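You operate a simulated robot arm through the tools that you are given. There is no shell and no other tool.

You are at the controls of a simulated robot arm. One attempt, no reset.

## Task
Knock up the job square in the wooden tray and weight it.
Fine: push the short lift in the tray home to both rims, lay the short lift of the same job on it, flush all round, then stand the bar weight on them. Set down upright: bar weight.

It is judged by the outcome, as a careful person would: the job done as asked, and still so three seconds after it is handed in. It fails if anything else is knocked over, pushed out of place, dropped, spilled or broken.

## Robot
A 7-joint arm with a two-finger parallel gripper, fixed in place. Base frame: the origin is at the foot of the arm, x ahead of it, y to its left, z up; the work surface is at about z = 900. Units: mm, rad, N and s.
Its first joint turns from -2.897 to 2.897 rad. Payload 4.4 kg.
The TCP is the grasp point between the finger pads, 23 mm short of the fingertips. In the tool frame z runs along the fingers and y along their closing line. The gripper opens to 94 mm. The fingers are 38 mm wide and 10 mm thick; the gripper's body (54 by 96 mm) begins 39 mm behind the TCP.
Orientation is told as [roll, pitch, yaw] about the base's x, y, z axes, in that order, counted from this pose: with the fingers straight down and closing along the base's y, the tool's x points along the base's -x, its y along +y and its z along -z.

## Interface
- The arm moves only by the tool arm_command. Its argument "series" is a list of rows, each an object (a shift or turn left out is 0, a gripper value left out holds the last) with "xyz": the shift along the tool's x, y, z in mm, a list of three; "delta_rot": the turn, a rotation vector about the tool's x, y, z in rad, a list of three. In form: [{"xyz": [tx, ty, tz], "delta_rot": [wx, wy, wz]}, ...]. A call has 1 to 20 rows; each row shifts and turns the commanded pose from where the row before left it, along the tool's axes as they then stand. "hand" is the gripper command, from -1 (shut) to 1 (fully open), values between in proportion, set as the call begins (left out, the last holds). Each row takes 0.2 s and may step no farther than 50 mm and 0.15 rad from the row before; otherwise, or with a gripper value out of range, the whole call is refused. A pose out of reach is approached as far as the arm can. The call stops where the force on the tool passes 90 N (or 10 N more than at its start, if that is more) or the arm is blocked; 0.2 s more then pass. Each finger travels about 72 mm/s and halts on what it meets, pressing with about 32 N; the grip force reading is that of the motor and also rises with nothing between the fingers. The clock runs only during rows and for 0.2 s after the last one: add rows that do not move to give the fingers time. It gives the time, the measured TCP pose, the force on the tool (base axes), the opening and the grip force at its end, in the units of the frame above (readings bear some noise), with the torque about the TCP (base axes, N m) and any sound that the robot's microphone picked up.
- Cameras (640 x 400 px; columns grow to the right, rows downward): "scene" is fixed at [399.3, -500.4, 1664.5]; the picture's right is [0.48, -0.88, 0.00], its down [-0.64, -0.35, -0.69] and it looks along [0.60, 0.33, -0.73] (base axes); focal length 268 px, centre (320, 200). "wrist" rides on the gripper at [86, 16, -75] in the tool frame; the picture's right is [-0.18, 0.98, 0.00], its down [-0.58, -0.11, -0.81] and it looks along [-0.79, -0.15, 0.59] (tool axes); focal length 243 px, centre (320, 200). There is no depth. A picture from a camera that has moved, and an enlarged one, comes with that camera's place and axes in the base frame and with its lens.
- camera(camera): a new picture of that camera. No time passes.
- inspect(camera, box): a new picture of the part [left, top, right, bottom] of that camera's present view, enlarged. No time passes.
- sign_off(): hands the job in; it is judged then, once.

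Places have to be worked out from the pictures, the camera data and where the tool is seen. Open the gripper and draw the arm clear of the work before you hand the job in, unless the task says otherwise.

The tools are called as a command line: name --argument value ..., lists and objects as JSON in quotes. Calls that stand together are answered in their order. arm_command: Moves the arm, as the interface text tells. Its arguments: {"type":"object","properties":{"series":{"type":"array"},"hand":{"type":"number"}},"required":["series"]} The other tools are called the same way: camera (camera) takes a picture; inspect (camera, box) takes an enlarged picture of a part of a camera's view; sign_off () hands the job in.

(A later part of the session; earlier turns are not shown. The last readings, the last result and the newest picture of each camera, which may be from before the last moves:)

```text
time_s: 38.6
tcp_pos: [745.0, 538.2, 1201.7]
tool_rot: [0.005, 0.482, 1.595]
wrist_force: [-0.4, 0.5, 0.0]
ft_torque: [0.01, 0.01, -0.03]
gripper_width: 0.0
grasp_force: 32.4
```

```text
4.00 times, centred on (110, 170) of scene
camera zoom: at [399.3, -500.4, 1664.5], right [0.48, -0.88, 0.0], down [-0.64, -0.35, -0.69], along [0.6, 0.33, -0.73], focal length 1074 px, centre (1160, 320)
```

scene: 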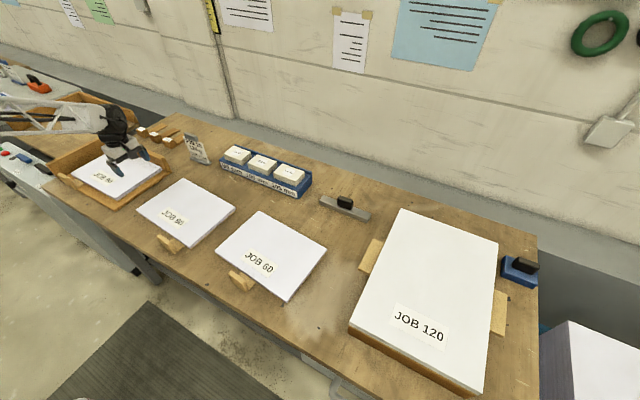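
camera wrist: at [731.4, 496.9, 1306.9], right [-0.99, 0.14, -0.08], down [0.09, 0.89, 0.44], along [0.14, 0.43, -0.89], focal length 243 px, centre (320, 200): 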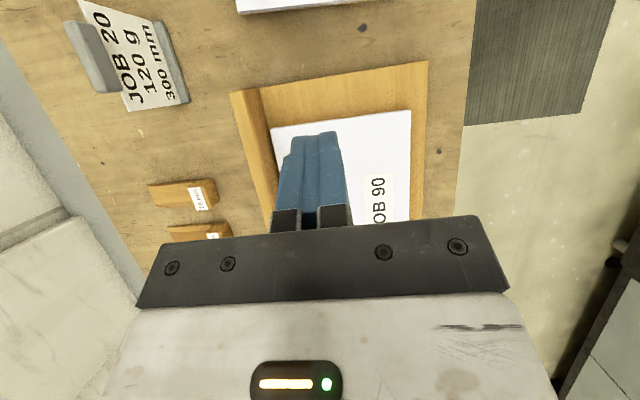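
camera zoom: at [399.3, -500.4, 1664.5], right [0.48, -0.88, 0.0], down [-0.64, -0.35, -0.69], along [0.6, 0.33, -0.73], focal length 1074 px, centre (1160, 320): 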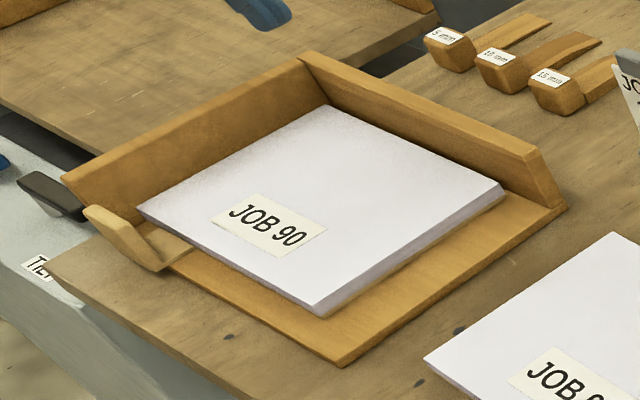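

It looks seated. I'll zoom in on the +x edge and the corner to confirm.

inspect --camera "wrist" --box '[220, 80, 300, 150]'

inspect --camera "scene" --box '[85, 130, 175, 190]'

inspect --camera "scene" --box '[45, 140, 125, 195]'

inspect --camera "wrist" --box '[220, 50, 460, 250]'

```text
5.71 times, centred on (260, 115) of wrist
camera zoom: at [731.4, 496.9, 1306.9], right [-0.99, 0.14, -0.08], down [0.09, 0.89, 0.44], along [0.14, 0.43, -0.89], focal length 1386 px, centre (663, 686)
```

zoom: 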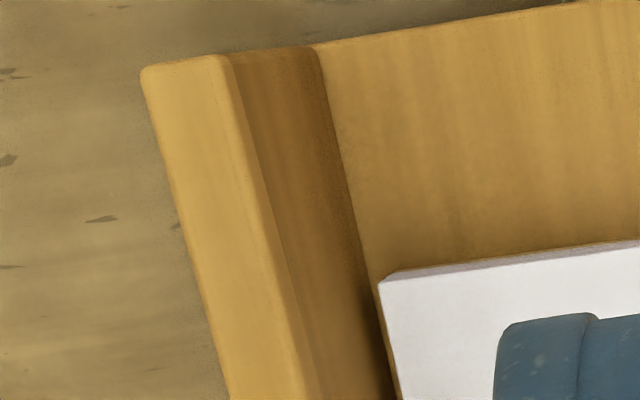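

```text
6.67 times, centred on (130, 160) of scene
camera zoom: at [399.3, -500.4, 1664.5], right [0.48, -0.88, 0.0], down [-0.64, -0.35, -0.69], along [0.6, 0.33, -0.73], focal length 1790 px, centre (1587, 467)
```

zoom: 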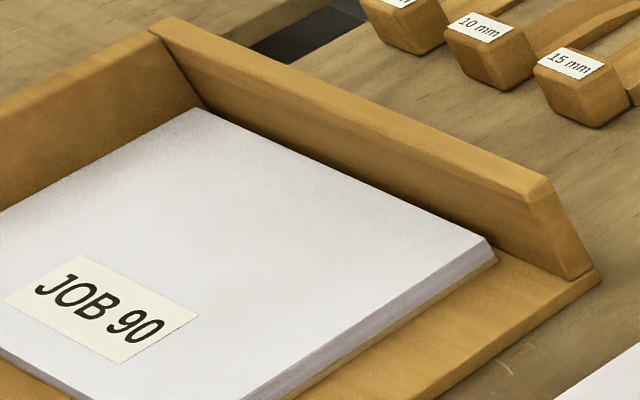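

```text
7.27 times, centred on (85, 168) of scene
camera zoom: at [399.3, -500.4, 1664.5], right [0.48, -0.88, 0.0], down [-0.64, -0.35, -0.69], along [0.6, 0.33, -0.73], focal length 1953 px, centre (2029, 436)
```

zoom: 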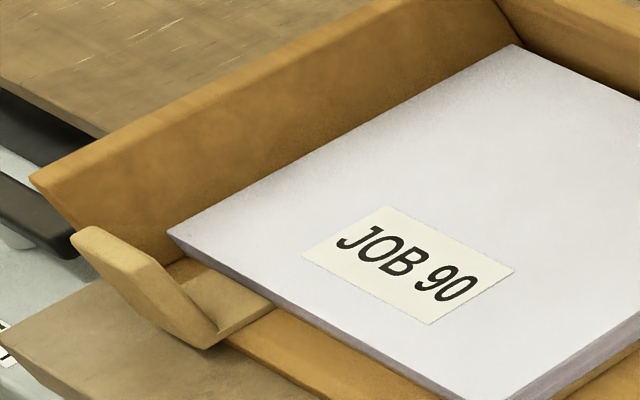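

```text
2.00 times, centred on (340, 150) of wrist
camera zoom: at [731.4, 496.9, 1306.9], right [-0.99, 0.14, -0.08], down [0.09, 0.89, 0.44], along [0.14, 0.43, -0.89], focal length 485 px, centre (280, 300)
```

zoom: 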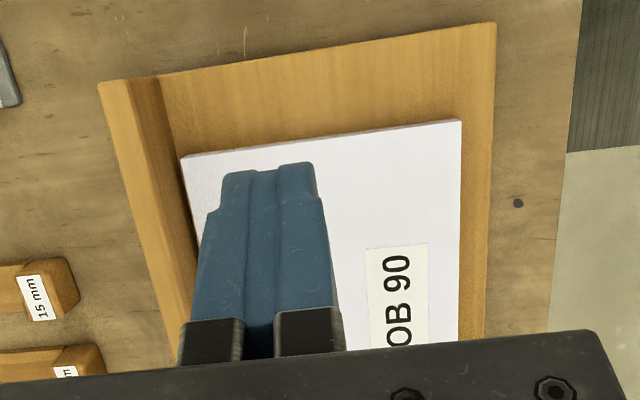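

At the low-y corner there may be a few mm left to the +x rim. I'll look closer.

inspect --camera "scene" --box '[146, 156, 178, 176]'

inspect --camera "scene" --box '[98, 136, 130, 156]'

inspect --camera "wrist" --box '[250, 100, 290, 150]'

inspect --camera "wrist" --box '[390, 90, 440, 150]'

```text
16.00 times, centred on (162, 166) of scene
camera zoom: at [399.3, -500.4, 1664.5], right [0.48, -0.88, 0.0], down [-0.64, -0.35, -0.69], along [0.6, 0.33, -0.73], focal length 4296 px, centre (2848, 744)
```

zoom: 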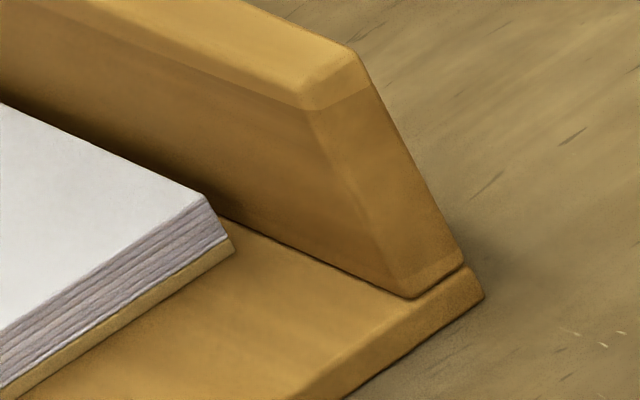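

```text
16.00 times, centred on (114, 146) of scene
camera zoom: at [399.3, -500.4, 1664.5], right [0.48, -0.88, 0.0], down [-0.64, -0.35, -0.69], along [0.6, 0.33, -0.73], focal length 4296 px, centre (3616, 1064)
```

zoom: 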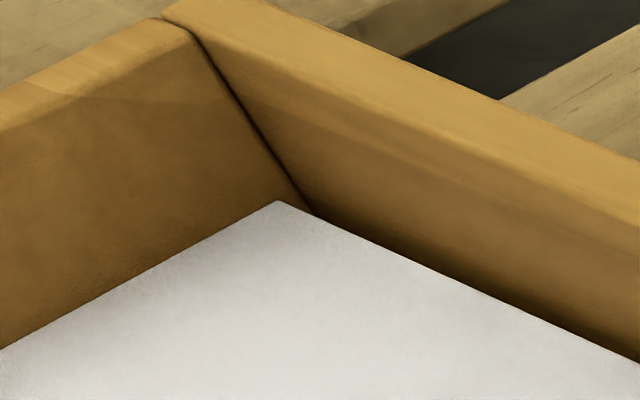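

```text
8.00 times, centred on (270, 125) of wrist
camera zoom: at [731.4, 496.9, 1306.9], right [-0.99, 0.14, -0.08], down [0.09, 0.89, 0.44], along [0.14, 0.43, -0.89], focal length 1941 px, centre (720, 800)
```

zoom: 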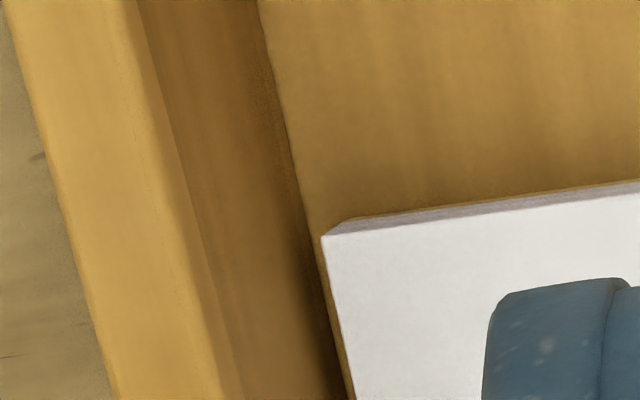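

```text
6.67 times, centred on (415, 120) of wrist
camera zoom: at [731.4, 496.9, 1306.9], right [-0.99, 0.14, -0.08], down [0.09, 0.89, 0.44], along [0.14, 0.43, -0.89], focal length 1618 px, centre (-313, 733)
```

zoom: 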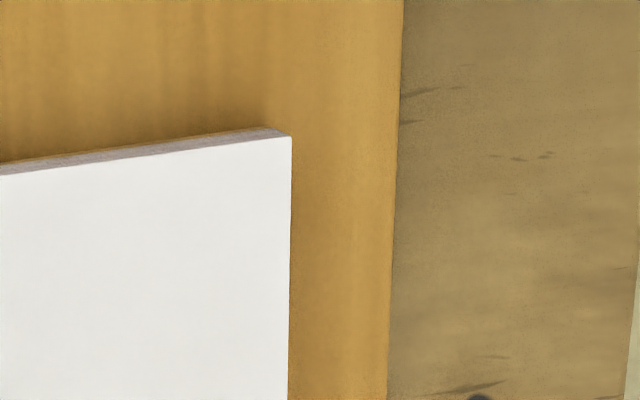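

Zooming shows the lift drifted about 7 mm off the +x rim while I pushed in +y. I'll push it in +x again, matched to the tray's 0.02 rad skew, so first I'll straighten and return to the front.

arm_command --series '[{"delta_rot": [0, -0.12, 0]}, {"delta_rot": [0, -0.12, 0]}, {"delta_rot": [0, -0.12, 0]}, {"delta_rot": [0, -0.12, 0]}, {"delta_rot": [0, 0, 0.143]}, {"delta_rot": [0, 0, 0.143]}, {"delta_rot": [0, 0, 0.143]}, {"delta_rot": [0, 0, 0.143]}, {"delta_rot": [0, 0, 0.143]}, {"delta_rot": [0, 0, 0.143]}, {"delta_rot": [0, 0, 0.143]}, {"delta_rot": [0, 0, 0.143]}, {"delta_rot": [0, 0, 0.143]}, {"delta_rot": [0, 0, 0.143]}, {"delta_rot": [0, 0, 0.142]}, {}]'

arm_command --series '[{"xyz": [31, 26, 29]}, {"xyz": [31, 26, 29]}, {"xyz": [31, 26, 29]}, {"xyz": [31, 26, 29]}, {"xyz": [31, 26, 29]}, {}]' --hand 1

inspect --camera "scene" --box '[30, 120, 190, 220]'

camera --camera "wrist"

```text
time_s: 42.0
tcp_pos: [745.2, 539.1, 1202.6]
tool_rot: [0.0, 0.004, 0.019]
wrist_force: [0.6, -0.6, -0.7]
ft_torque: [-0.01, 0.02, 0.0]
gripper_width: 0.0
grasp_force: 31.9
```

```text
time_s: 43.4
tcp_pos: [586.3, 665.9, 1056.3]
tool_rot: [-0.003, 0.003, 0.019]
wrist_force: [0.5, -0.4, 0.1]
ft_torque: [0.05, 0.0, 0.02]
gripper_width: 94.0
grasp_force: 0.1
```

```text
4.00 times, centred on (110, 170) of scene
camera zoom: at [399.3, -500.4, 1664.5], right [0.48, -0.88, 0.0], down [-0.64, -0.35, -0.69], along [0.6, 0.33, -0.73], focal length 1074 px, centre (1160, 320)
```

zoom: 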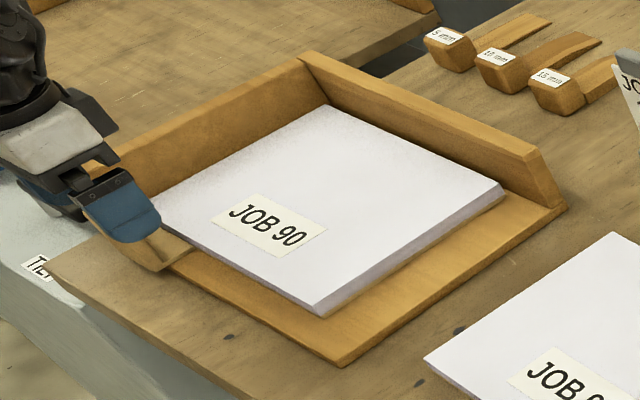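

```text
taken
camera wrist: at [501.3, 681.1, 1131.1], right [0.16, 0.99, 0.0], down [0.59, -0.1, 0.8], along [0.79, -0.13, -0.59], focal length 243 px, centre (320, 200)
```

wrist: 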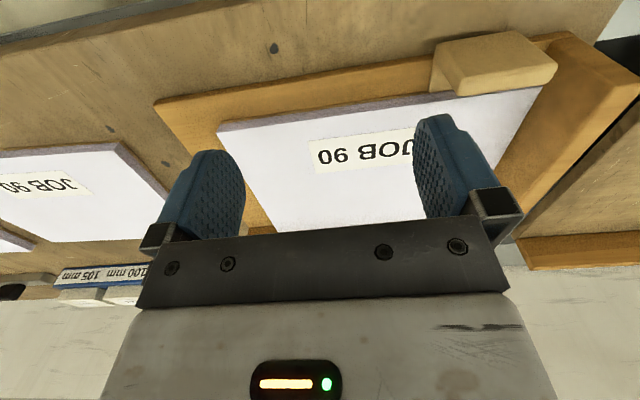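

The handle starts near y≈755 and the outer finger reaches y≈723, so it's clear. I'll descend and push in +x.

arm_command --series '[{"xyz": [0, 0, 45]}, {"xyz": [0, 0, 45]}, {"xyz": [0, 0, 20]}, {"xyz": [-8, 0, 0]}, {"xyz": [-8, 0, 0]}, {"xyz": [-6, 0, 0]}, {"xyz": [-4, 0, 0]}, {}]'

arm_command --series '[{"xyz": [-3, 0, 0]}, {"xyz": [-3, 0, 0]}, {"xyz": [-2, 0, 0]}, {}]'

arm_command --series '[{"xyz": [-2, 0, 0]}, {"xyz": [-2, 0, 0]}, {}]'

arm_command --series '[{"xyz": [-2, 0, 0]}, {"xyz": [-1, 0, 0]}, {}]'

inspect --camera "scene" --box '[146, 156, 178, 176]'

```text
time_s: 45.2
tcp_pos: [614.5, 666.6, 946.1]
tool_rot: [-0.001, 0.003, 0.018]
wrist_force: [0.6, -0.4, 0.1]
ft_torque: [0.01, -0.02, 0.01]
gripper_width: 94.2
grasp_force: 0.0
```

```text
time_s: 46.2
tcp_pos: [622.0, 665.9, 948.1]
tool_rot: [-0.002, 0.004, 0.02]
wrist_force: [-4.0, -0.9, 0.3]
ft_torque: [-0.07, 0.06, -0.26]
gripper_width: 94.1
grasp_force: 0.2
```

```text
time_s: 47.0
tcp_pos: [624.3, 667.0, 945.8]
tool_rot: [-0.001, 0.002, 0.019]
wrist_force: [-20.8, 1.6, 3.7]
ft_torque: [0.1, 0.26, -0.95]
gripper_width: 93.0
grasp_force: 0.1
```

```text
time_s: 47.9
tcp_pos: [625.4, 667.6, 946.1]
tool_rot: [-0.002, 0.005, 0.021]
wrist_force: [-22.5, 4.8, 5.5]
ft_torque: [0.03, 0.29, -0.99]
gripper_width: 91.9
grasp_force: 0.1
stopped in row 3: the force on the tool passed its limit at 92 N (the readings are from after the stop); the commanded pose is now the measured one
```

```text
16.00 times, centred on (162, 166) of scene
camera zoom: at [399.3, -500.4, 1664.5], right [0.48, -0.88, 0.0], down [-0.64, -0.35, -0.69], along [0.6, 0.33, -0.73], focal length 4296 px, centre (2848, 744)
```

zoom: 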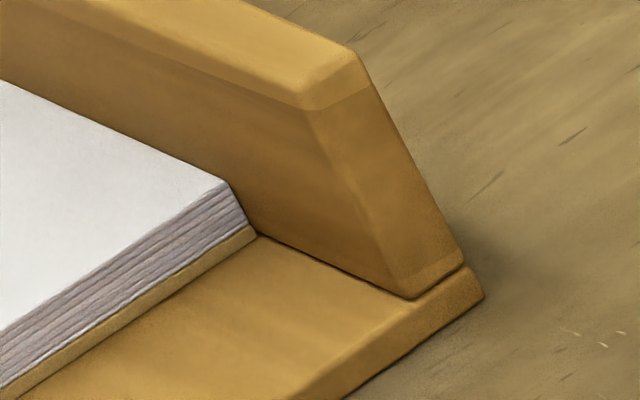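

It now meets the +x rim at the low-y corner. I'll back off gently and check the far corner and the +y rim.

arm_command --series '[{"xyz": [3, 0, 0]}, {"xyz": [10, 0, 0]}, {"xyz": [15, 0, -10]}, {"xyz": [10, 0, -45]}, {"xyz": [30, 0, -30]}, {"xyz": [40, 0, 0]}, {}]'

inspect --camera "scene" --box '[146, 156, 178, 176]'

inspect --camera "scene" --box '[98, 136, 130, 156]'

inspect --camera "scene" --box '[45, 155, 85, 180]'

camera --camera "wrist"

```text
time_s: 49.5
tcp_pos: [518.9, 664.8, 1029.9]
tool_rot: [-0.002, 0.006, 0.022]
wrist_force: [0.0, -0.4, -0.7]
ft_torque: [0.02, 0.02, 0.01]
gripper_width: 93.9
grasp_force: 0.1
```

```text
16.00 times, centred on (162, 166) of scene
camera zoom: at [399.3, -500.4, 1664.5], right [0.48, -0.88, 0.0], down [-0.64, -0.35, -0.69], along [0.6, 0.33, -0.73], focal length 4296 px, centre (2848, 744)
```

zoom: 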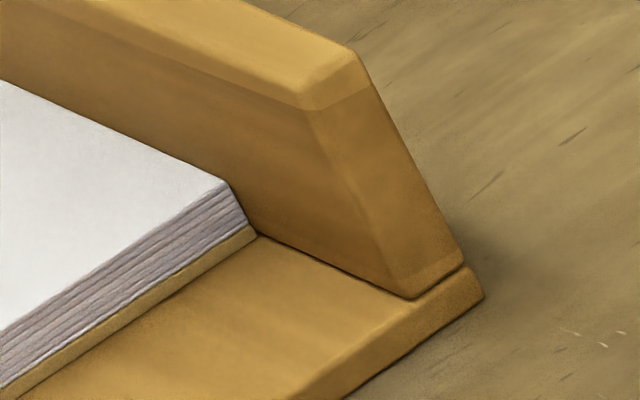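

```text
16.00 times, centred on (114, 146) of scene
camera zoom: at [399.3, -500.4, 1664.5], right [0.48, -0.88, 0.0], down [-0.64, -0.35, -0.69], along [0.6, 0.33, -0.73], focal length 4296 px, centre (3616, 1064)
```

zoom: 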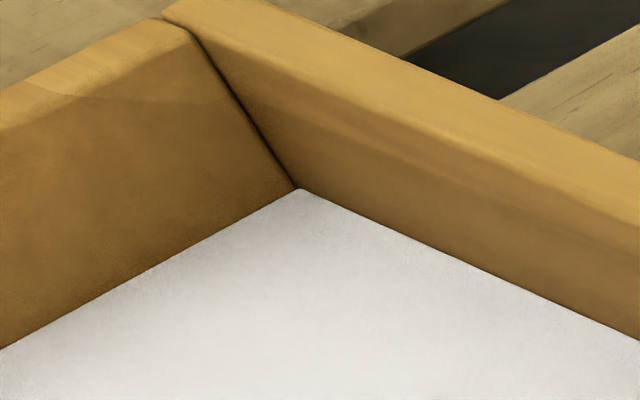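

```text
16.00 times, centred on (65, 168) of scene
camera zoom: at [399.3, -500.4, 1664.5], right [0.48, -0.88, 0.0], down [-0.64, -0.35, -0.69], along [0.6, 0.33, -0.73], focal length 4296 px, centre (4400, 720)
```

zoom: 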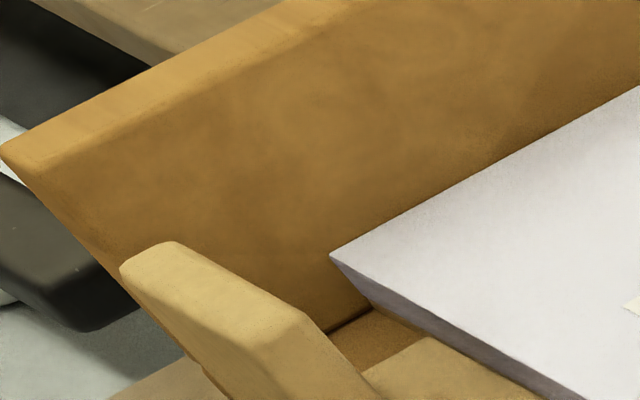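

```text
taken
camera wrist: at [433.0, 680.2, 1104.6], right [0.16, 0.99, 0.0], down [0.59, -0.1, 0.8], along [0.79, -0.13, -0.6], focal length 243 px, centre (320, 200)
```

wrist: 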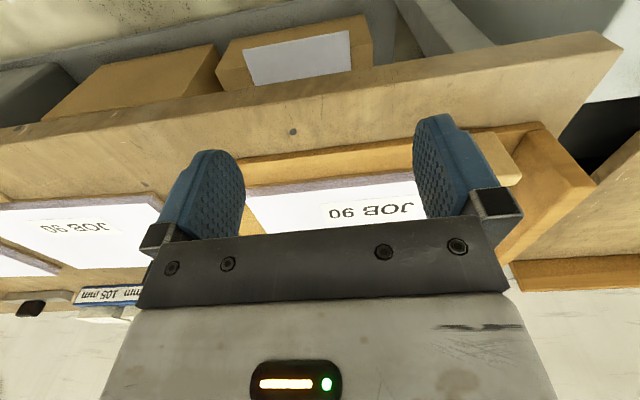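

Far corner, front corner and low-y corner all now meet the rims, so the tray lift is home. Next I'll move above the loose JOB 90 lift's handle and turn the gripper to close along x, aligned with that lift's skew (about -0.076 rad).

arm_command --series '[{"xyz": [-7, -48, -2]}, {"xyz": [-7, -48, -2]}, {"xyz": [-7, -48, -2]}, {"xyz": [-7, -48, -2]}, {"xyz": [-7, -48, -2]}, {"xyz": [-7, -48, -2]}, {"xyz": [-7, -48, -2]}, {"xyz": [-7, -48, -2]}, {"xyz": [-7, -48, -2]}, {"xyz": [-7, -48, -2]}, {}]'

arm_command --series '[{"delta_rot": [0, 0, -0.1475]}, {"delta_rot": [0, 0, -0.1475]}, {"delta_rot": [0, 0, -0.1475]}, {"delta_rot": [0, 0, -0.1475]}, {"delta_rot": [0, 0, -0.1475]}, {"delta_rot": [0, 0, -0.1475]}, {"delta_rot": [0, 0, -0.1475]}, {"delta_rot": [0, 0, -0.1475]}, {"delta_rot": [0, 0, -0.1475]}, {"delta_rot": [0, 0, -0.1475]}, {}]'

camera --camera "wrist"

inspect --camera "scene" --box '[120, 160, 250, 260]'

```text
time_s: 51.9
tcp_pos: [598.6, 186.1, 1053.0]
tool_rot: [-0.002, 0.004, 0.019]
wrist_force: [0.5, 0.4, -0.2]
ft_torque: [0.02, 0.02, -0.03]
gripper_width: 93.8
grasp_force: 0.1
```

```text
time_s: 54.3
tcp_pos: [599.2, 187.8, 1052.0]
tool_rot: [0.004, 0.002, 1.497]
wrist_force: [0.1, -0.4, -0.4]
ft_torque: [0.01, -0.01, -0.02]
gripper_width: 94.4
grasp_force: 0.1
```

```text
taken
camera wrist: at [577.3, 101.9, 1126.5], right [-0.97, 0.26, 0.0], down [0.16, 0.57, 0.8], along [0.2, 0.78, -0.59], focal length 243 px, centre (320, 200)
```

wrist: 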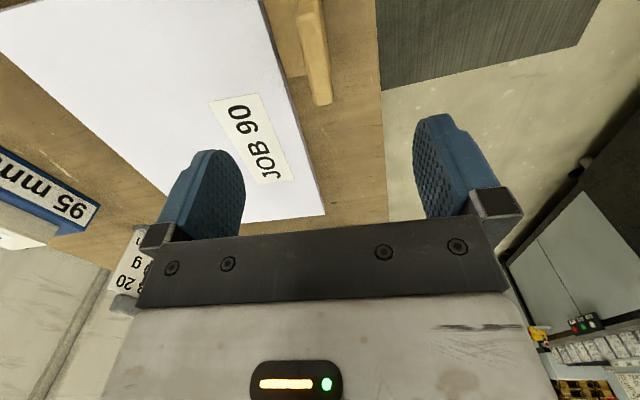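

```text
4.00 times, centred on (185, 210) of scene
camera zoom: at [399.3, -500.4, 1664.5], right [0.48, -0.88, 0.0], down [-0.64, -0.35, -0.69], along [0.6, 0.33, -0.73], focal length 1074 px, centre (860, 160)
```

zoom: 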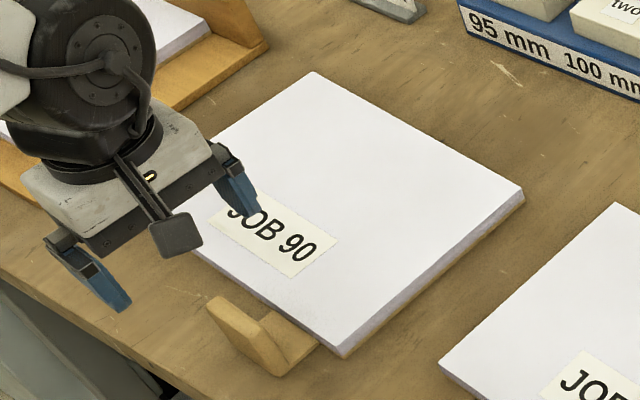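

The handle is visible near the top of the wrist view, so I'll zoom in to measure it.

inspect --camera "wrist" --box '[250, 0, 400, 115]'

inspect --camera "scene" --box '[165, 225, 215, 260]'

```text
3.48 times, centred on (325, 58) of wrist
camera zoom: at [577.3, 101.9, 1126.5], right [-0.97, 0.26, 0.0], down [0.16, 0.57, 0.8], along [0.2, 0.78, -0.59], focal length 844 px, centre (303, 696)
```

zoom: 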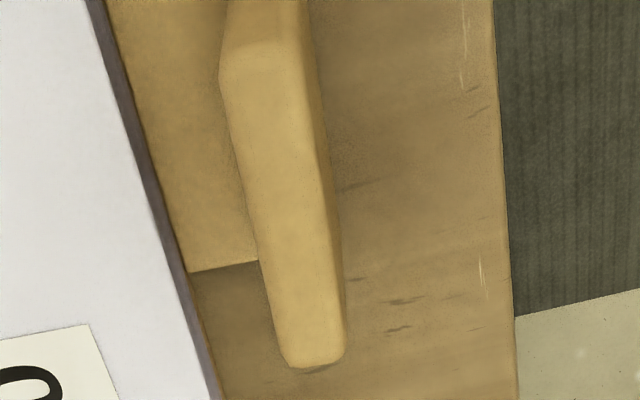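

```text
11.43 times, centred on (190, 242) of scene
camera zoom: at [399.3, -500.4, 1664.5], right [0.48, -0.88, 0.0], down [-0.64, -0.35, -0.69], along [0.6, 0.33, -0.73], focal length 3069 px, centre (1806, -286)
```

zoom: 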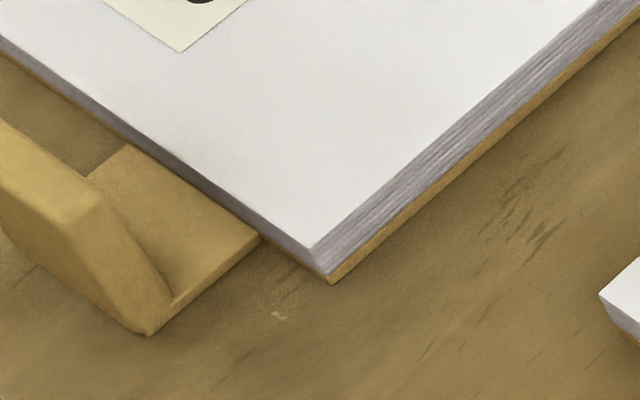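

The plate's centre is near (598, 180) with its top at z≈954, and there's about 26 mm between its inner face and the lift. I'll narrow the opening to ~34 mm, centre over the plate and descend part-way to check.

arm_command --series '[{"xyz": [7, 0.5, 0], "delta_rot": [0, 0, 0.008]}, {"xyz": [0, 0, 25]}, {"xyz": [0, 0, 25]}, {"xyz": [0, 0, 17]}, {}, {}]' --hand -0.277

camera --camera "wrist"

inspect --camera "scene" --box '[140, 200, 215, 260]'

```text
time_s: 55.7
tcp_pos: [596.0, 178.9, 983.7]
tool_rot: [0.005, 0.003, 1.486]
wrist_force: [0.6, 0.0, -0.1]
ft_torque: [0.01, 0.01, -0.04]
gripper_width: 33.9
grasp_force: 0.0
```

```text
taken
camera wrist: at [574.9, 95.4, 1058.9], right [-0.96, 0.27, 0.0], down [0.16, 0.57, 0.8], along [0.21, 0.78, -0.59], focal length 243 px, centre (320, 200)
```

wrist: 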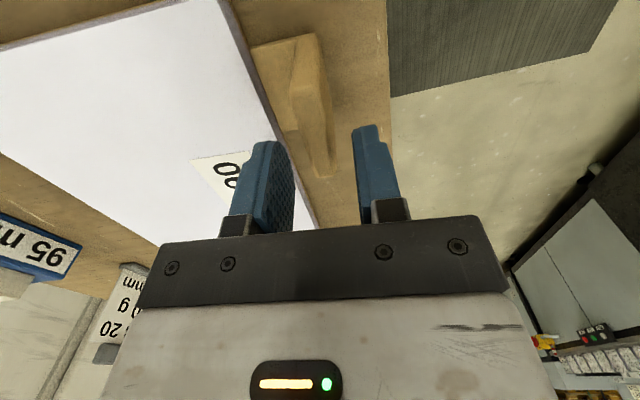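

```text
6.67 times, centred on (178, 230) of scene
camera zoom: at [399.3, -500.4, 1664.5], right [0.48, -0.88, 0.0], down [-0.64, -0.35, -0.69], along [0.6, 0.33, -0.73], focal length 1790 px, centre (1270, 0)
```

zoom: 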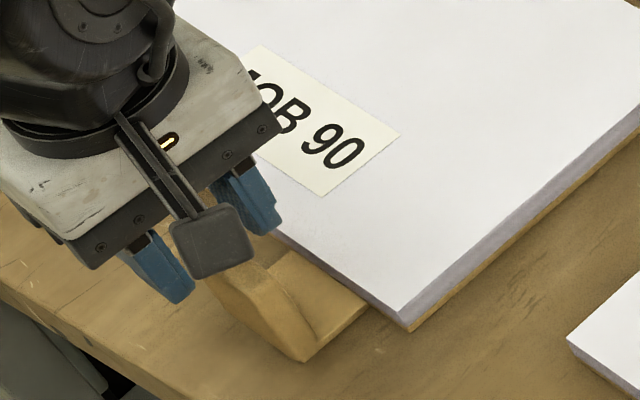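

The plate sits between the fingers. I'll zoom in before going down.

inspect --camera "wrist" --box '[230, 20, 410, 240]'

```text
1.82 times, centred on (320, 130) of wrist
camera zoom: at [574.9, 95.4, 1058.9], right [-0.96, 0.27, 0.0], down [0.16, 0.57, 0.8], along [0.21, 0.78, -0.59], focal length 441 px, centre (320, 327)
```

zoom: 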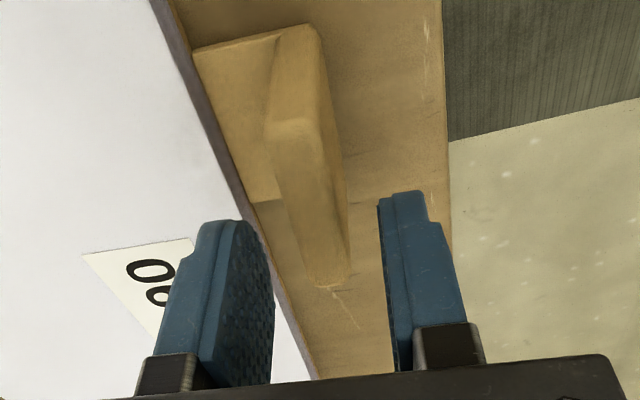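

The plate's centre is at x≈599.8, so I'll shift +3 mm, narrow the opening to 30 mm and descend to TCP z≈936.

arm_command --series '[{"xyz": [0, -3.3, 0]}, {}, {"xyz": [0, 0, 15]}, {"xyz": [0, 0, 15]}, {"xyz": [0, 0, 10]}, {"xyz": [0, 0, 7]}, {}]' --hand -0.362

inspect --camera "scene" --box '[140, 200, 215, 260]'

inspect --camera "wrist" --box '[230, 20, 410, 240]'

```text
time_s: 57.3
tcp_pos: [600.5, 179.9, 939.2]
tool_rot: [0.004, 0.004, 1.488]
wrist_force: [1.0, -0.3, -0.2]
ft_torque: [-0.01, 0.0, 0.02]
gripper_width: 30.2
grasp_force: 0.1
```

```text
6.67 times, centred on (178, 230) of scene
camera zoom: at [399.3, -500.4, 1664.5], right [0.48, -0.88, 0.0], down [-0.64, -0.35, -0.69], along [0.6, 0.33, -0.73], focal length 1790 px, centre (1270, 0)
```

zoom: 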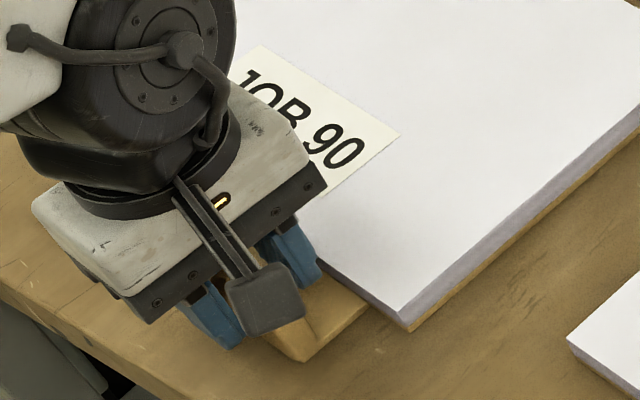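

```text
1.82 times, centred on (320, 130) of wrist
camera zoom: at [578.4, 95.0, 1012.6], right [-0.96, 0.27, 0.0], down [0.16, 0.57, 0.8], along [0.21, 0.78, -0.59], focal length 441 px, centre (320, 327)
```

zoom: 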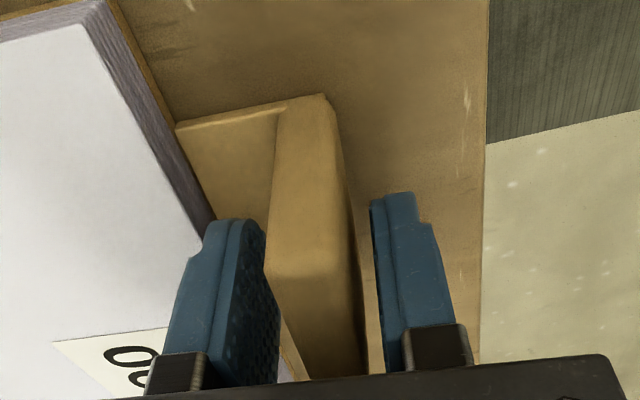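

The plate is well centred between the fingers. I'll go down 2.5 mm more and close.

arm_command --series '[{"xyz": [0, 0, 2.5]}, {}]'

arm_command --series '[{}, {}, {}, {}]' --hand -1

inspect --camera "wrist" --box '[230, 20, 410, 240]'

```text
time_s: 57.9
tcp_pos: [600.1, 179.0, 935.8]
tool_rot: [0.005, 0.005, 1.488]
wrist_force: [-0.5, 0.4, -0.3]
ft_torque: [-0.02, 0.01, -0.02]
gripper_width: 30.0
grasp_force: 0.0
```

```text
time_s: 58.9
tcp_pos: [601.4, 178.6, 934.8]
tool_rot: [0.005, 0.004, 1.486]
wrist_force: [1.1, 2.4, 0.3]
ft_torque: [-0.15, -1.04, 0.89]
gripper_width: 14.9
grasp_force: 32.1
```

```text
1.82 times, centred on (320, 130) of wrist
camera zoom: at [578.8, 94.9, 1010.2], right [-0.96, 0.27, 0.0], down [0.16, 0.57, 0.8], along [0.21, 0.78, -0.59], focal length 441 px, centre (320, 327)
```

zoom: 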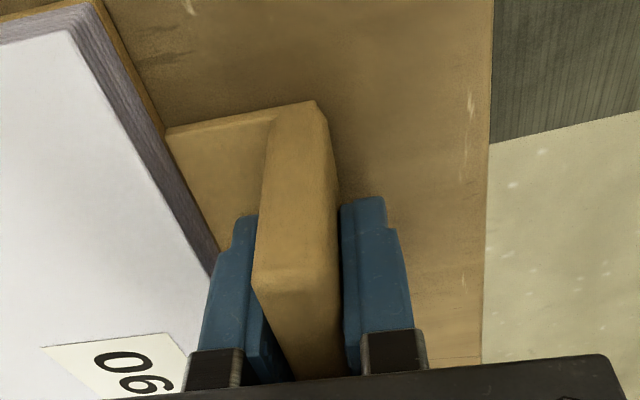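

Gripped at 14.9 mm. I'll lift slowly and check how the load hangs.

arm_command --series '[{"xyz": [0, 0, -3]}, {"xyz": [0, 0, -4]}, {"xyz": [0, 0, -4]}, {}]'

inspect --camera "scene" --box '[120, 160, 250, 260]'

inspect --camera "wrist" --box '[0, 0, 410, 240]'

```text
time_s: 59.9
tcp_pos: [598.9, 178.8, 946.6]
tool_rot: [0.004, 0.001, 1.488]
wrist_force: [0.9, 0.8, -7.8]
ft_torque: [-0.51, 1.0, 0.01]
gripper_width: 14.7
grasp_force: 31.7
```

```text
4.00 times, centred on (185, 210) of scene
camera zoom: at [399.3, -500.4, 1664.5], right [0.48, -0.88, 0.0], down [-0.64, -0.35, -0.69], along [0.6, 0.33, -0.73], focal length 1074 px, centre (860, 160)
```

zoom: 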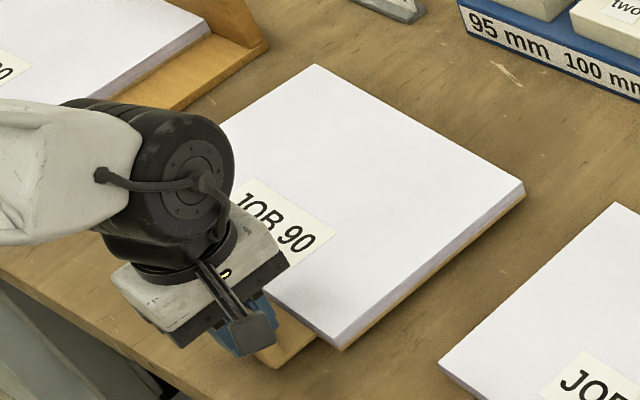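

```text
1.56 times, centred on (205, 120) of wrist
camera zoom: at [578.1, 95.0, 1020.9], right [-0.96, 0.27, 0.01], down [0.16, 0.57, 0.8], along [0.21, 0.78, -0.59], focal length 379 px, centre (500, 325)
```

zoom: 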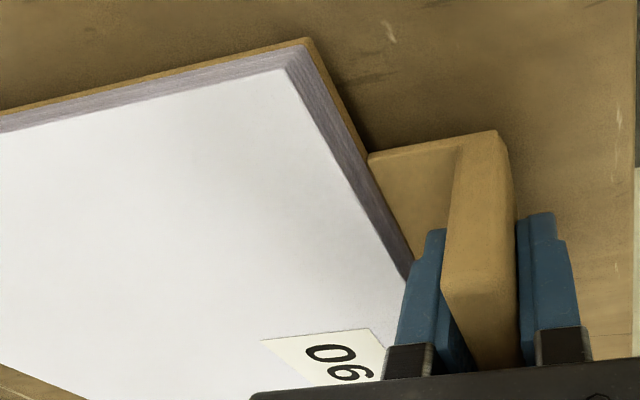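

The readings (7.8 N, 1.0 N·m) show the lift fully carried and roughly level. I'll raise it further and check for sagging or slipping.

arm_command --series '[{"xyz": [0, 0, -10]}, {"xyz": [0, 0, -15]}, {"xyz": [0, 0, -15]}, {"xyz": [0, 0, -10]}, {}, {}]'

inspect --camera "scene" --box '[120, 160, 250, 260]'

inspect --camera "wrist" --box '[0, 0, 410, 240]'

```text
time_s: 61.3
tcp_pos: [599.9, 180.0, 996.0]
tool_rot: [0.005, 0.004, 1.489]
wrist_force: [0.0, 0.1, -7.5]
ft_torque: [-0.52, 0.99, -0.03]
gripper_width: 14.8
grasp_force: 32.3
```

```text
4.00 times, centred on (185, 210) of scene
camera zoom: at [399.3, -500.4, 1664.5], right [0.48, -0.88, 0.0], down [-0.64, -0.35, -0.69], along [0.6, 0.33, -0.73], focal length 1074 px, centre (860, 160)
```

zoom: 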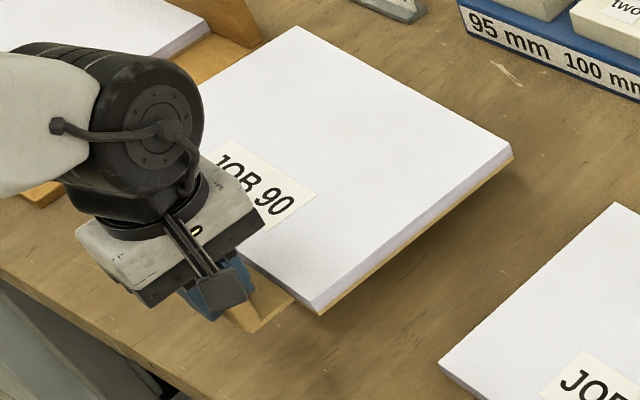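

```text
1.56 times, centred on (205, 120) of wrist
camera zoom: at [578.7, 95.3, 1070.7], right [-0.96, 0.27, 0.0], down [0.16, 0.57, 0.8], along [0.21, 0.78, -0.59], focal length 379 px, centre (500, 325)
```

zoom: 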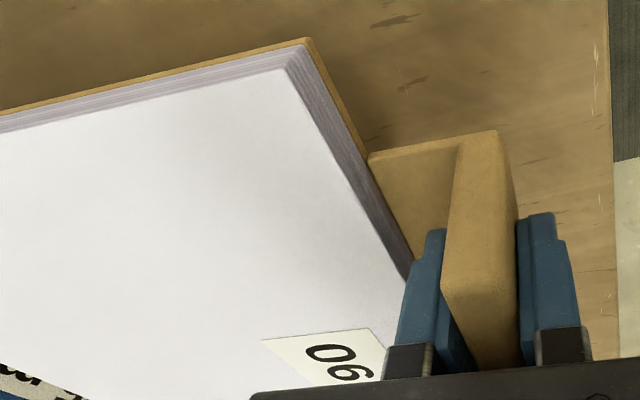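

The lift is held rigidly, with torque and width unchanged. I'll raise it above rim height, turn it +0.10 rad to match the tray, and carry it gently in +y.

arm_command --series '[{"xyz": [0, 0, -5]}, {"xyz": [0, 0, -10]}, {"xyz": [0, 0, -10]}, {"xyz": [0, 0, -10]}, {"xyz": [0, 0, -5]}, {"delta_rot": [0, 0, -0.02]}, {"delta_rot": [0, 0, -0.03]}, {"delta_rot": [0, 0, -0.03]}, {"delta_rot": [0, 0, -0.02]}, {}]'

arm_command --series '[{"xyz": [-8, 0, 0]}, {"xyz": [-16, -1, 0]}, {"xyz": [-24, -1, 0]}, {"xyz": [-28, -1, 0]}, {"xyz": [-28, -1, 0]}, {"xyz": [-28, -1, 0]}, {"xyz": [-28, -1, 0]}, {"xyz": [-28, -1, 0]}, {"xyz": [-28, -1, 0]}, {"xyz": [-28, -1, 0]}, {"xyz": [-28, -1, 0]}, {"xyz": [-28, -1, 0]}, {"xyz": [-28, -1, 0]}, {"xyz": [-28, -1, 0]}, {"xyz": [-24, -1, 0]}, {"xyz": [-16, 0, 0]}, {"xyz": [-12, 0, 0]}, {"xyz": [-6, 0, 0]}, {}]'

camera --camera "scene"

inspect --camera "scene" --box '[20, 80, 200, 210]'

camera --camera "wrist"

```text
time_s: 63.5
tcp_pos: [601.3, 178.9, 1037.1]
tool_rot: [0.004, 0.003, 1.587]
wrist_force: [-0.1, -0.4, -7.5]
ft_torque: [-0.65, 0.95, -0.02]
gripper_width: 15.0
grasp_force: 32.3
```

```text
time_s: 67.5
tcp_pos: [608.1, 594.3, 1035.3]
tool_rot: [0.005, 0.002, 1.587]
wrist_force: [-0.1, -0.2, -8.4]
ft_torque: [-0.64, 0.99, -0.02]
gripper_width: 15.0
grasp_force: 32.1
```

```text
taken
```

scene: 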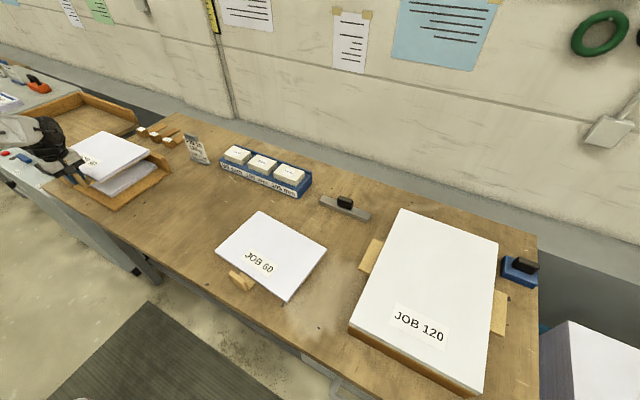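

```text
3.08 times, centred on (110, 145) of scene
camera zoom: at [399.3, -500.4, 1664.5], right [0.48, -0.88, 0.0], down [-0.64, -0.35, -0.69], along [0.6, 0.33, -0.73], focal length 826 px, centre (966, 369)
```

zoom: 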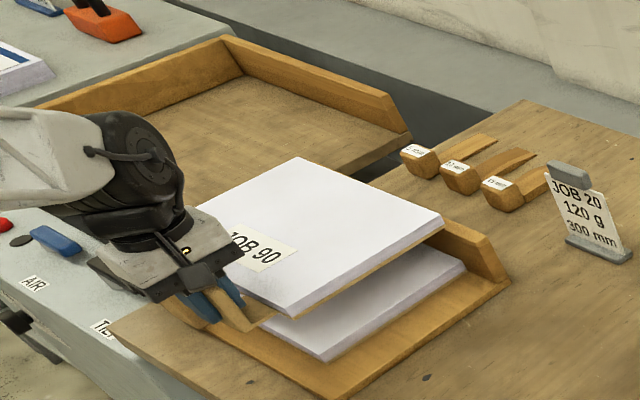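

```text
taken
camera wrist: at [594.7, 507.5, 1109.5], right [-0.99, 0.17, 0.01], down [0.1, 0.59, 0.8], along [0.13, 0.79, -0.59], focal length 243 px, centre (320, 200)
```

wrist: 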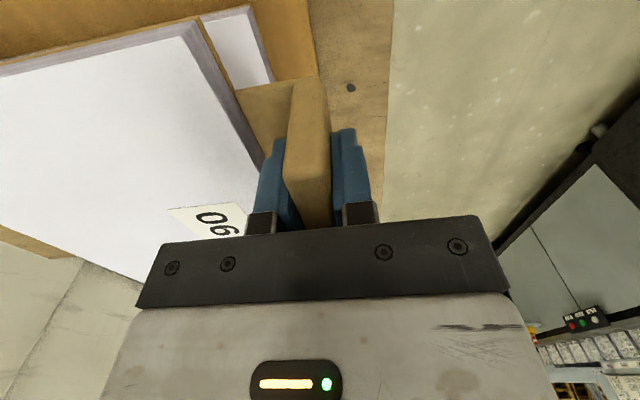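

The lift hangs above the tray. I'll zoom in on the corners of both lifts to judge the offset before lowering.

inspect --camera "scene" --box '[95, 170, 135, 200]'

inspect --camera "scene" --box '[130, 130, 170, 160]'

inspect --camera "wrist" --box '[160, 0, 340, 120]'

```text
13.33 times, centred on (115, 185) of scene
camera zoom: at [399.3, -500.4, 1664.5], right [0.48, -0.88, 0.0], down [-0.64, -0.35, -0.69], along [0.6, 0.33, -0.73], focal length 3580 px, centre (3053, 400)
```

zoom: 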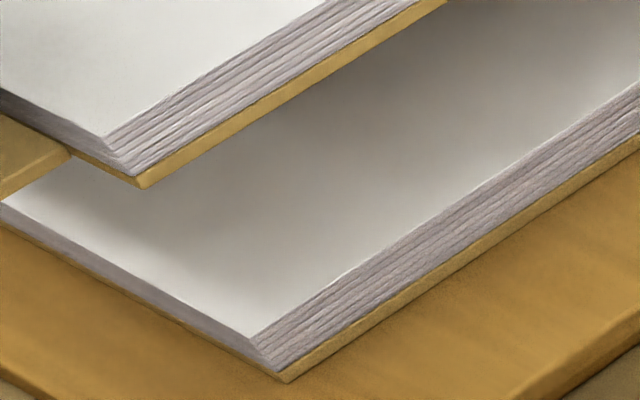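

```text
13.33 times, centred on (150, 145) of scene
camera zoom: at [399.3, -500.4, 1664.5], right [0.48, -0.88, 0.0], down [-0.64, -0.35, -0.69], along [0.6, 0.33, -0.73], focal length 3580 px, centre (2587, 933)
```

zoom: 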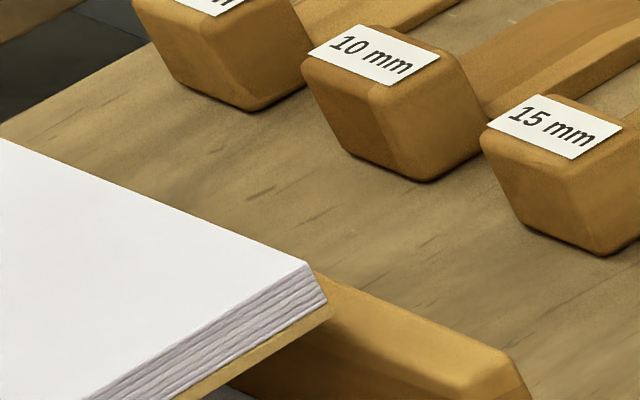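

```text
3.33 times, centred on (250, 60) of wrist
camera zoom: at [594.7, 507.5, 1109.5], right [-0.99, 0.17, 0.01], down [0.1, 0.59, 0.8], along [0.13, 0.79, -0.59], focal length 809 px, centre (553, 667)
```

zoom: 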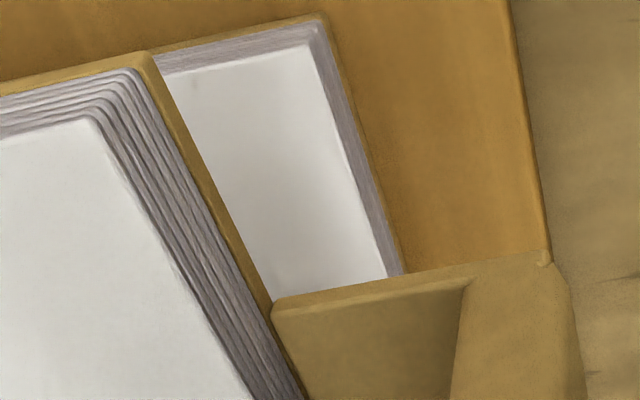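

Both views agree: the held lift's corner is about 0 mm in x and -17 mm in y from the lower lift's corner, with matching yaw. I'll shift by (-8, +9) so it comes down about 8 mm short of both rims, then lower part-way.

arm_command --series '[{"xyz": [-4, 4, 0]}, {"xyz": [-5, 4, 0]}, {"xyz": [0, 0, 5]}, {"xyz": [0, 0, 10]}, {"xyz": [0, 0, 10]}, {"xyz": [0, 0, 10]}, {"xyz": [0, 0, 10]}, {"xyz": [0, 0, 5]}, {}, {}]'

inspect --camera "scene" --box '[30, 110, 190, 220]'

inspect --camera "scene" --box '[95, 130, 175, 190]'

inspect --camera "wrist" --box '[160, 0, 340, 120]'

```text
time_s: 69.7
tcp_pos: [599.3, 602.1, 984.9]
tool_rot: [0.005, 0.001, 1.587]
wrist_force: [0.1, -1.1, -8.2]
ft_torque: [-0.65, 0.97, -0.03]
gripper_width: 14.7
grasp_force: 32.0
```

```text
3.64 times, centred on (110, 165) of scene
camera zoom: at [399.3, -500.4, 1664.5], right [0.48, -0.88, 0.0], down [-0.64, -0.35, -0.69], along [0.6, 0.33, -0.73], focal length 976 px, centre (1084, 327)
```

zoom: 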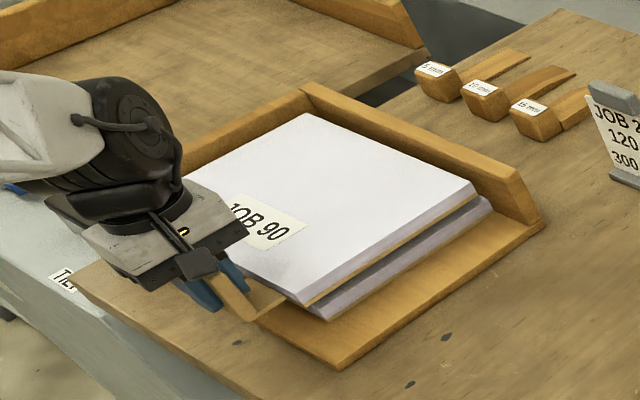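

```text
6.67 times, centred on (135, 160) of scene
camera zoom: at [399.3, -500.4, 1664.5], right [0.48, -0.88, 0.0], down [-0.64, -0.35, -0.69], along [0.6, 0.33, -0.73], focal length 1790 px, centre (1553, 467)
```

zoom: 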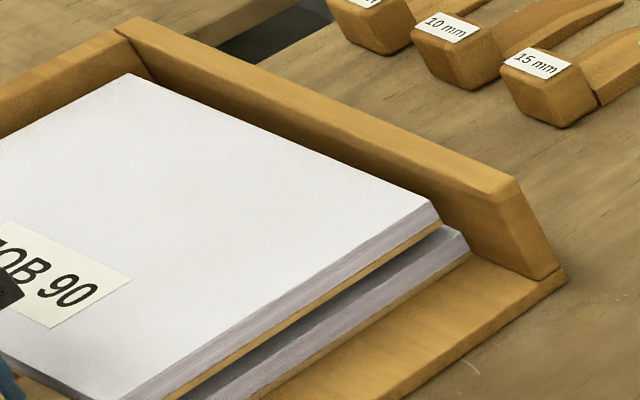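

```text
3.33 times, centred on (250, 60) of wrist
camera zoom: at [586.3, 515.8, 1059.6], right [-0.99, 0.17, 0.01], down [0.1, 0.59, 0.8], along [0.13, 0.79, -0.59], focal length 809 px, centre (553, 667)
```

zoom: 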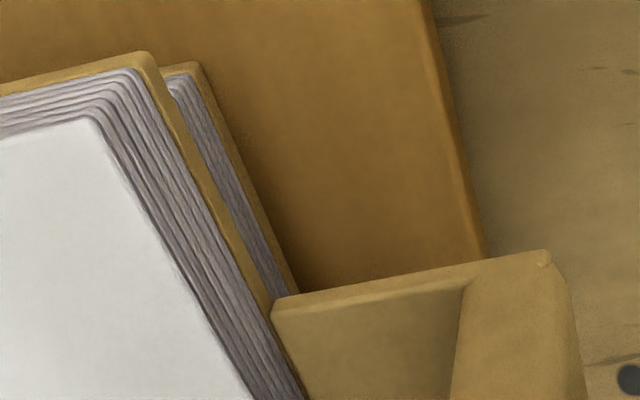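

It's clear of both rims, with the lower stack just below. I'll lower in small steps and watch for the load coming off.

arm_command --series '[{"xyz": [0, 0, 4]}, {"xyz": [0, 0, 4]}, {"xyz": [0, 0, 3]}, {}]'

arm_command --series '[{"xyz": [0, 0, 2]}, {}]'

arm_command --series '[{"xyz": [0, 0, 1.5]}, {}]'

arm_command --series '[{"xyz": [0, 0, 1]}, {}]'

```text
time_s: 70.7
tcp_pos: [599.6, 602.9, 975.3]
tool_rot: [0.005, 0.002, 1.586]
wrist_force: [0.0, -0.7, -7.7]
ft_torque: [-0.62, 0.96, 0.03]
gripper_width: 14.9
grasp_force: 32.3
```

```text
time_s: 71.3
tcp_pos: [599.3, 601.8, 972.3]
tool_rot: [0.004, 0.001, 1.587]
wrist_force: [0.2, 0.0, -6.9]
ft_torque: [-0.61, 0.95, -0.02]
gripper_width: 14.9
grasp_force: 31.8
```

```text
time_s: 71.9
tcp_pos: [599.9, 602.6, 970.9]
tool_rot: [0.005, 0.001, 1.586]
wrist_force: [-0.2, -0.2, -7.8]
ft_torque: [-0.58, 0.94, 0.0]
gripper_width: 15.0
grasp_force: 31.8
```

```text
time_s: 72.5
tcp_pos: [599.3, 602.3, 970.0]
tool_rot: [0.005, 0.002, 1.586]
wrist_force: [-1.2, 0.4, -4.9]
ft_torque: [-0.11, 0.48, -0.02]
gripper_width: 15.0
grasp_force: 31.9
```

Contact has begun at z≈970, with the torque halved. I'll ease down a little more until the load is on the stack.

arm_command --series '[{"xyz": [0, 0, 0.7]}, {}]'

arm_command --series '[{"xyz": [0, 0, 0.6]}, {}]'

inspect --camera "scene" --box '[95, 140, 175, 200]'

inspect --camera "wrist" --box '[160, 0, 400, 160]'

```text
time_s: 73.1
tcp_pos: [598.9, 602.6, 969.1]
tool_rot: [0.005, 0.003, 1.586]
wrist_force: [-0.8, 0.2, -1.8]
ft_torque: [0.58, -0.19, 0.24]
gripper_width: 15.2
grasp_force: 31.6
```

```text
time_s: 73.7
tcp_pos: [599.1, 602.3, 968.0]
tool_rot: [0.005, 0.001, 1.585]
wrist_force: [-1.3, -0.4, -0.1]
ft_torque: [1.17, -0.77, 0.28]
gripper_width: 14.6
grasp_force: 32.0
```

```text
6.67 times, centred on (135, 170) of scene
camera zoom: at [399.3, -500.4, 1664.5], right [0.48, -0.88, 0.0], down [-0.64, -0.35, -0.69], along [0.6, 0.33, -0.73], focal length 1790 px, centre (1553, 400)
```

zoom: 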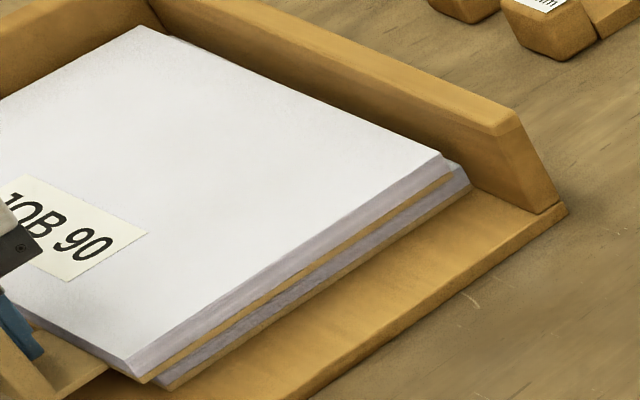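

```text
2.50 times, centred on (280, 80) of wrist
camera zoom: at [586.1, 515.9, 1043.2], right [-0.99, 0.17, 0.0], down [0.1, 0.58, 0.8], along [0.13, 0.79, -0.59], focal length 606 px, centre (420, 500)
```

zoom: 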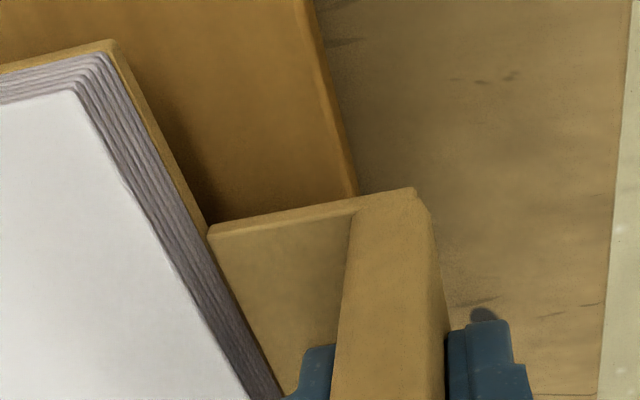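

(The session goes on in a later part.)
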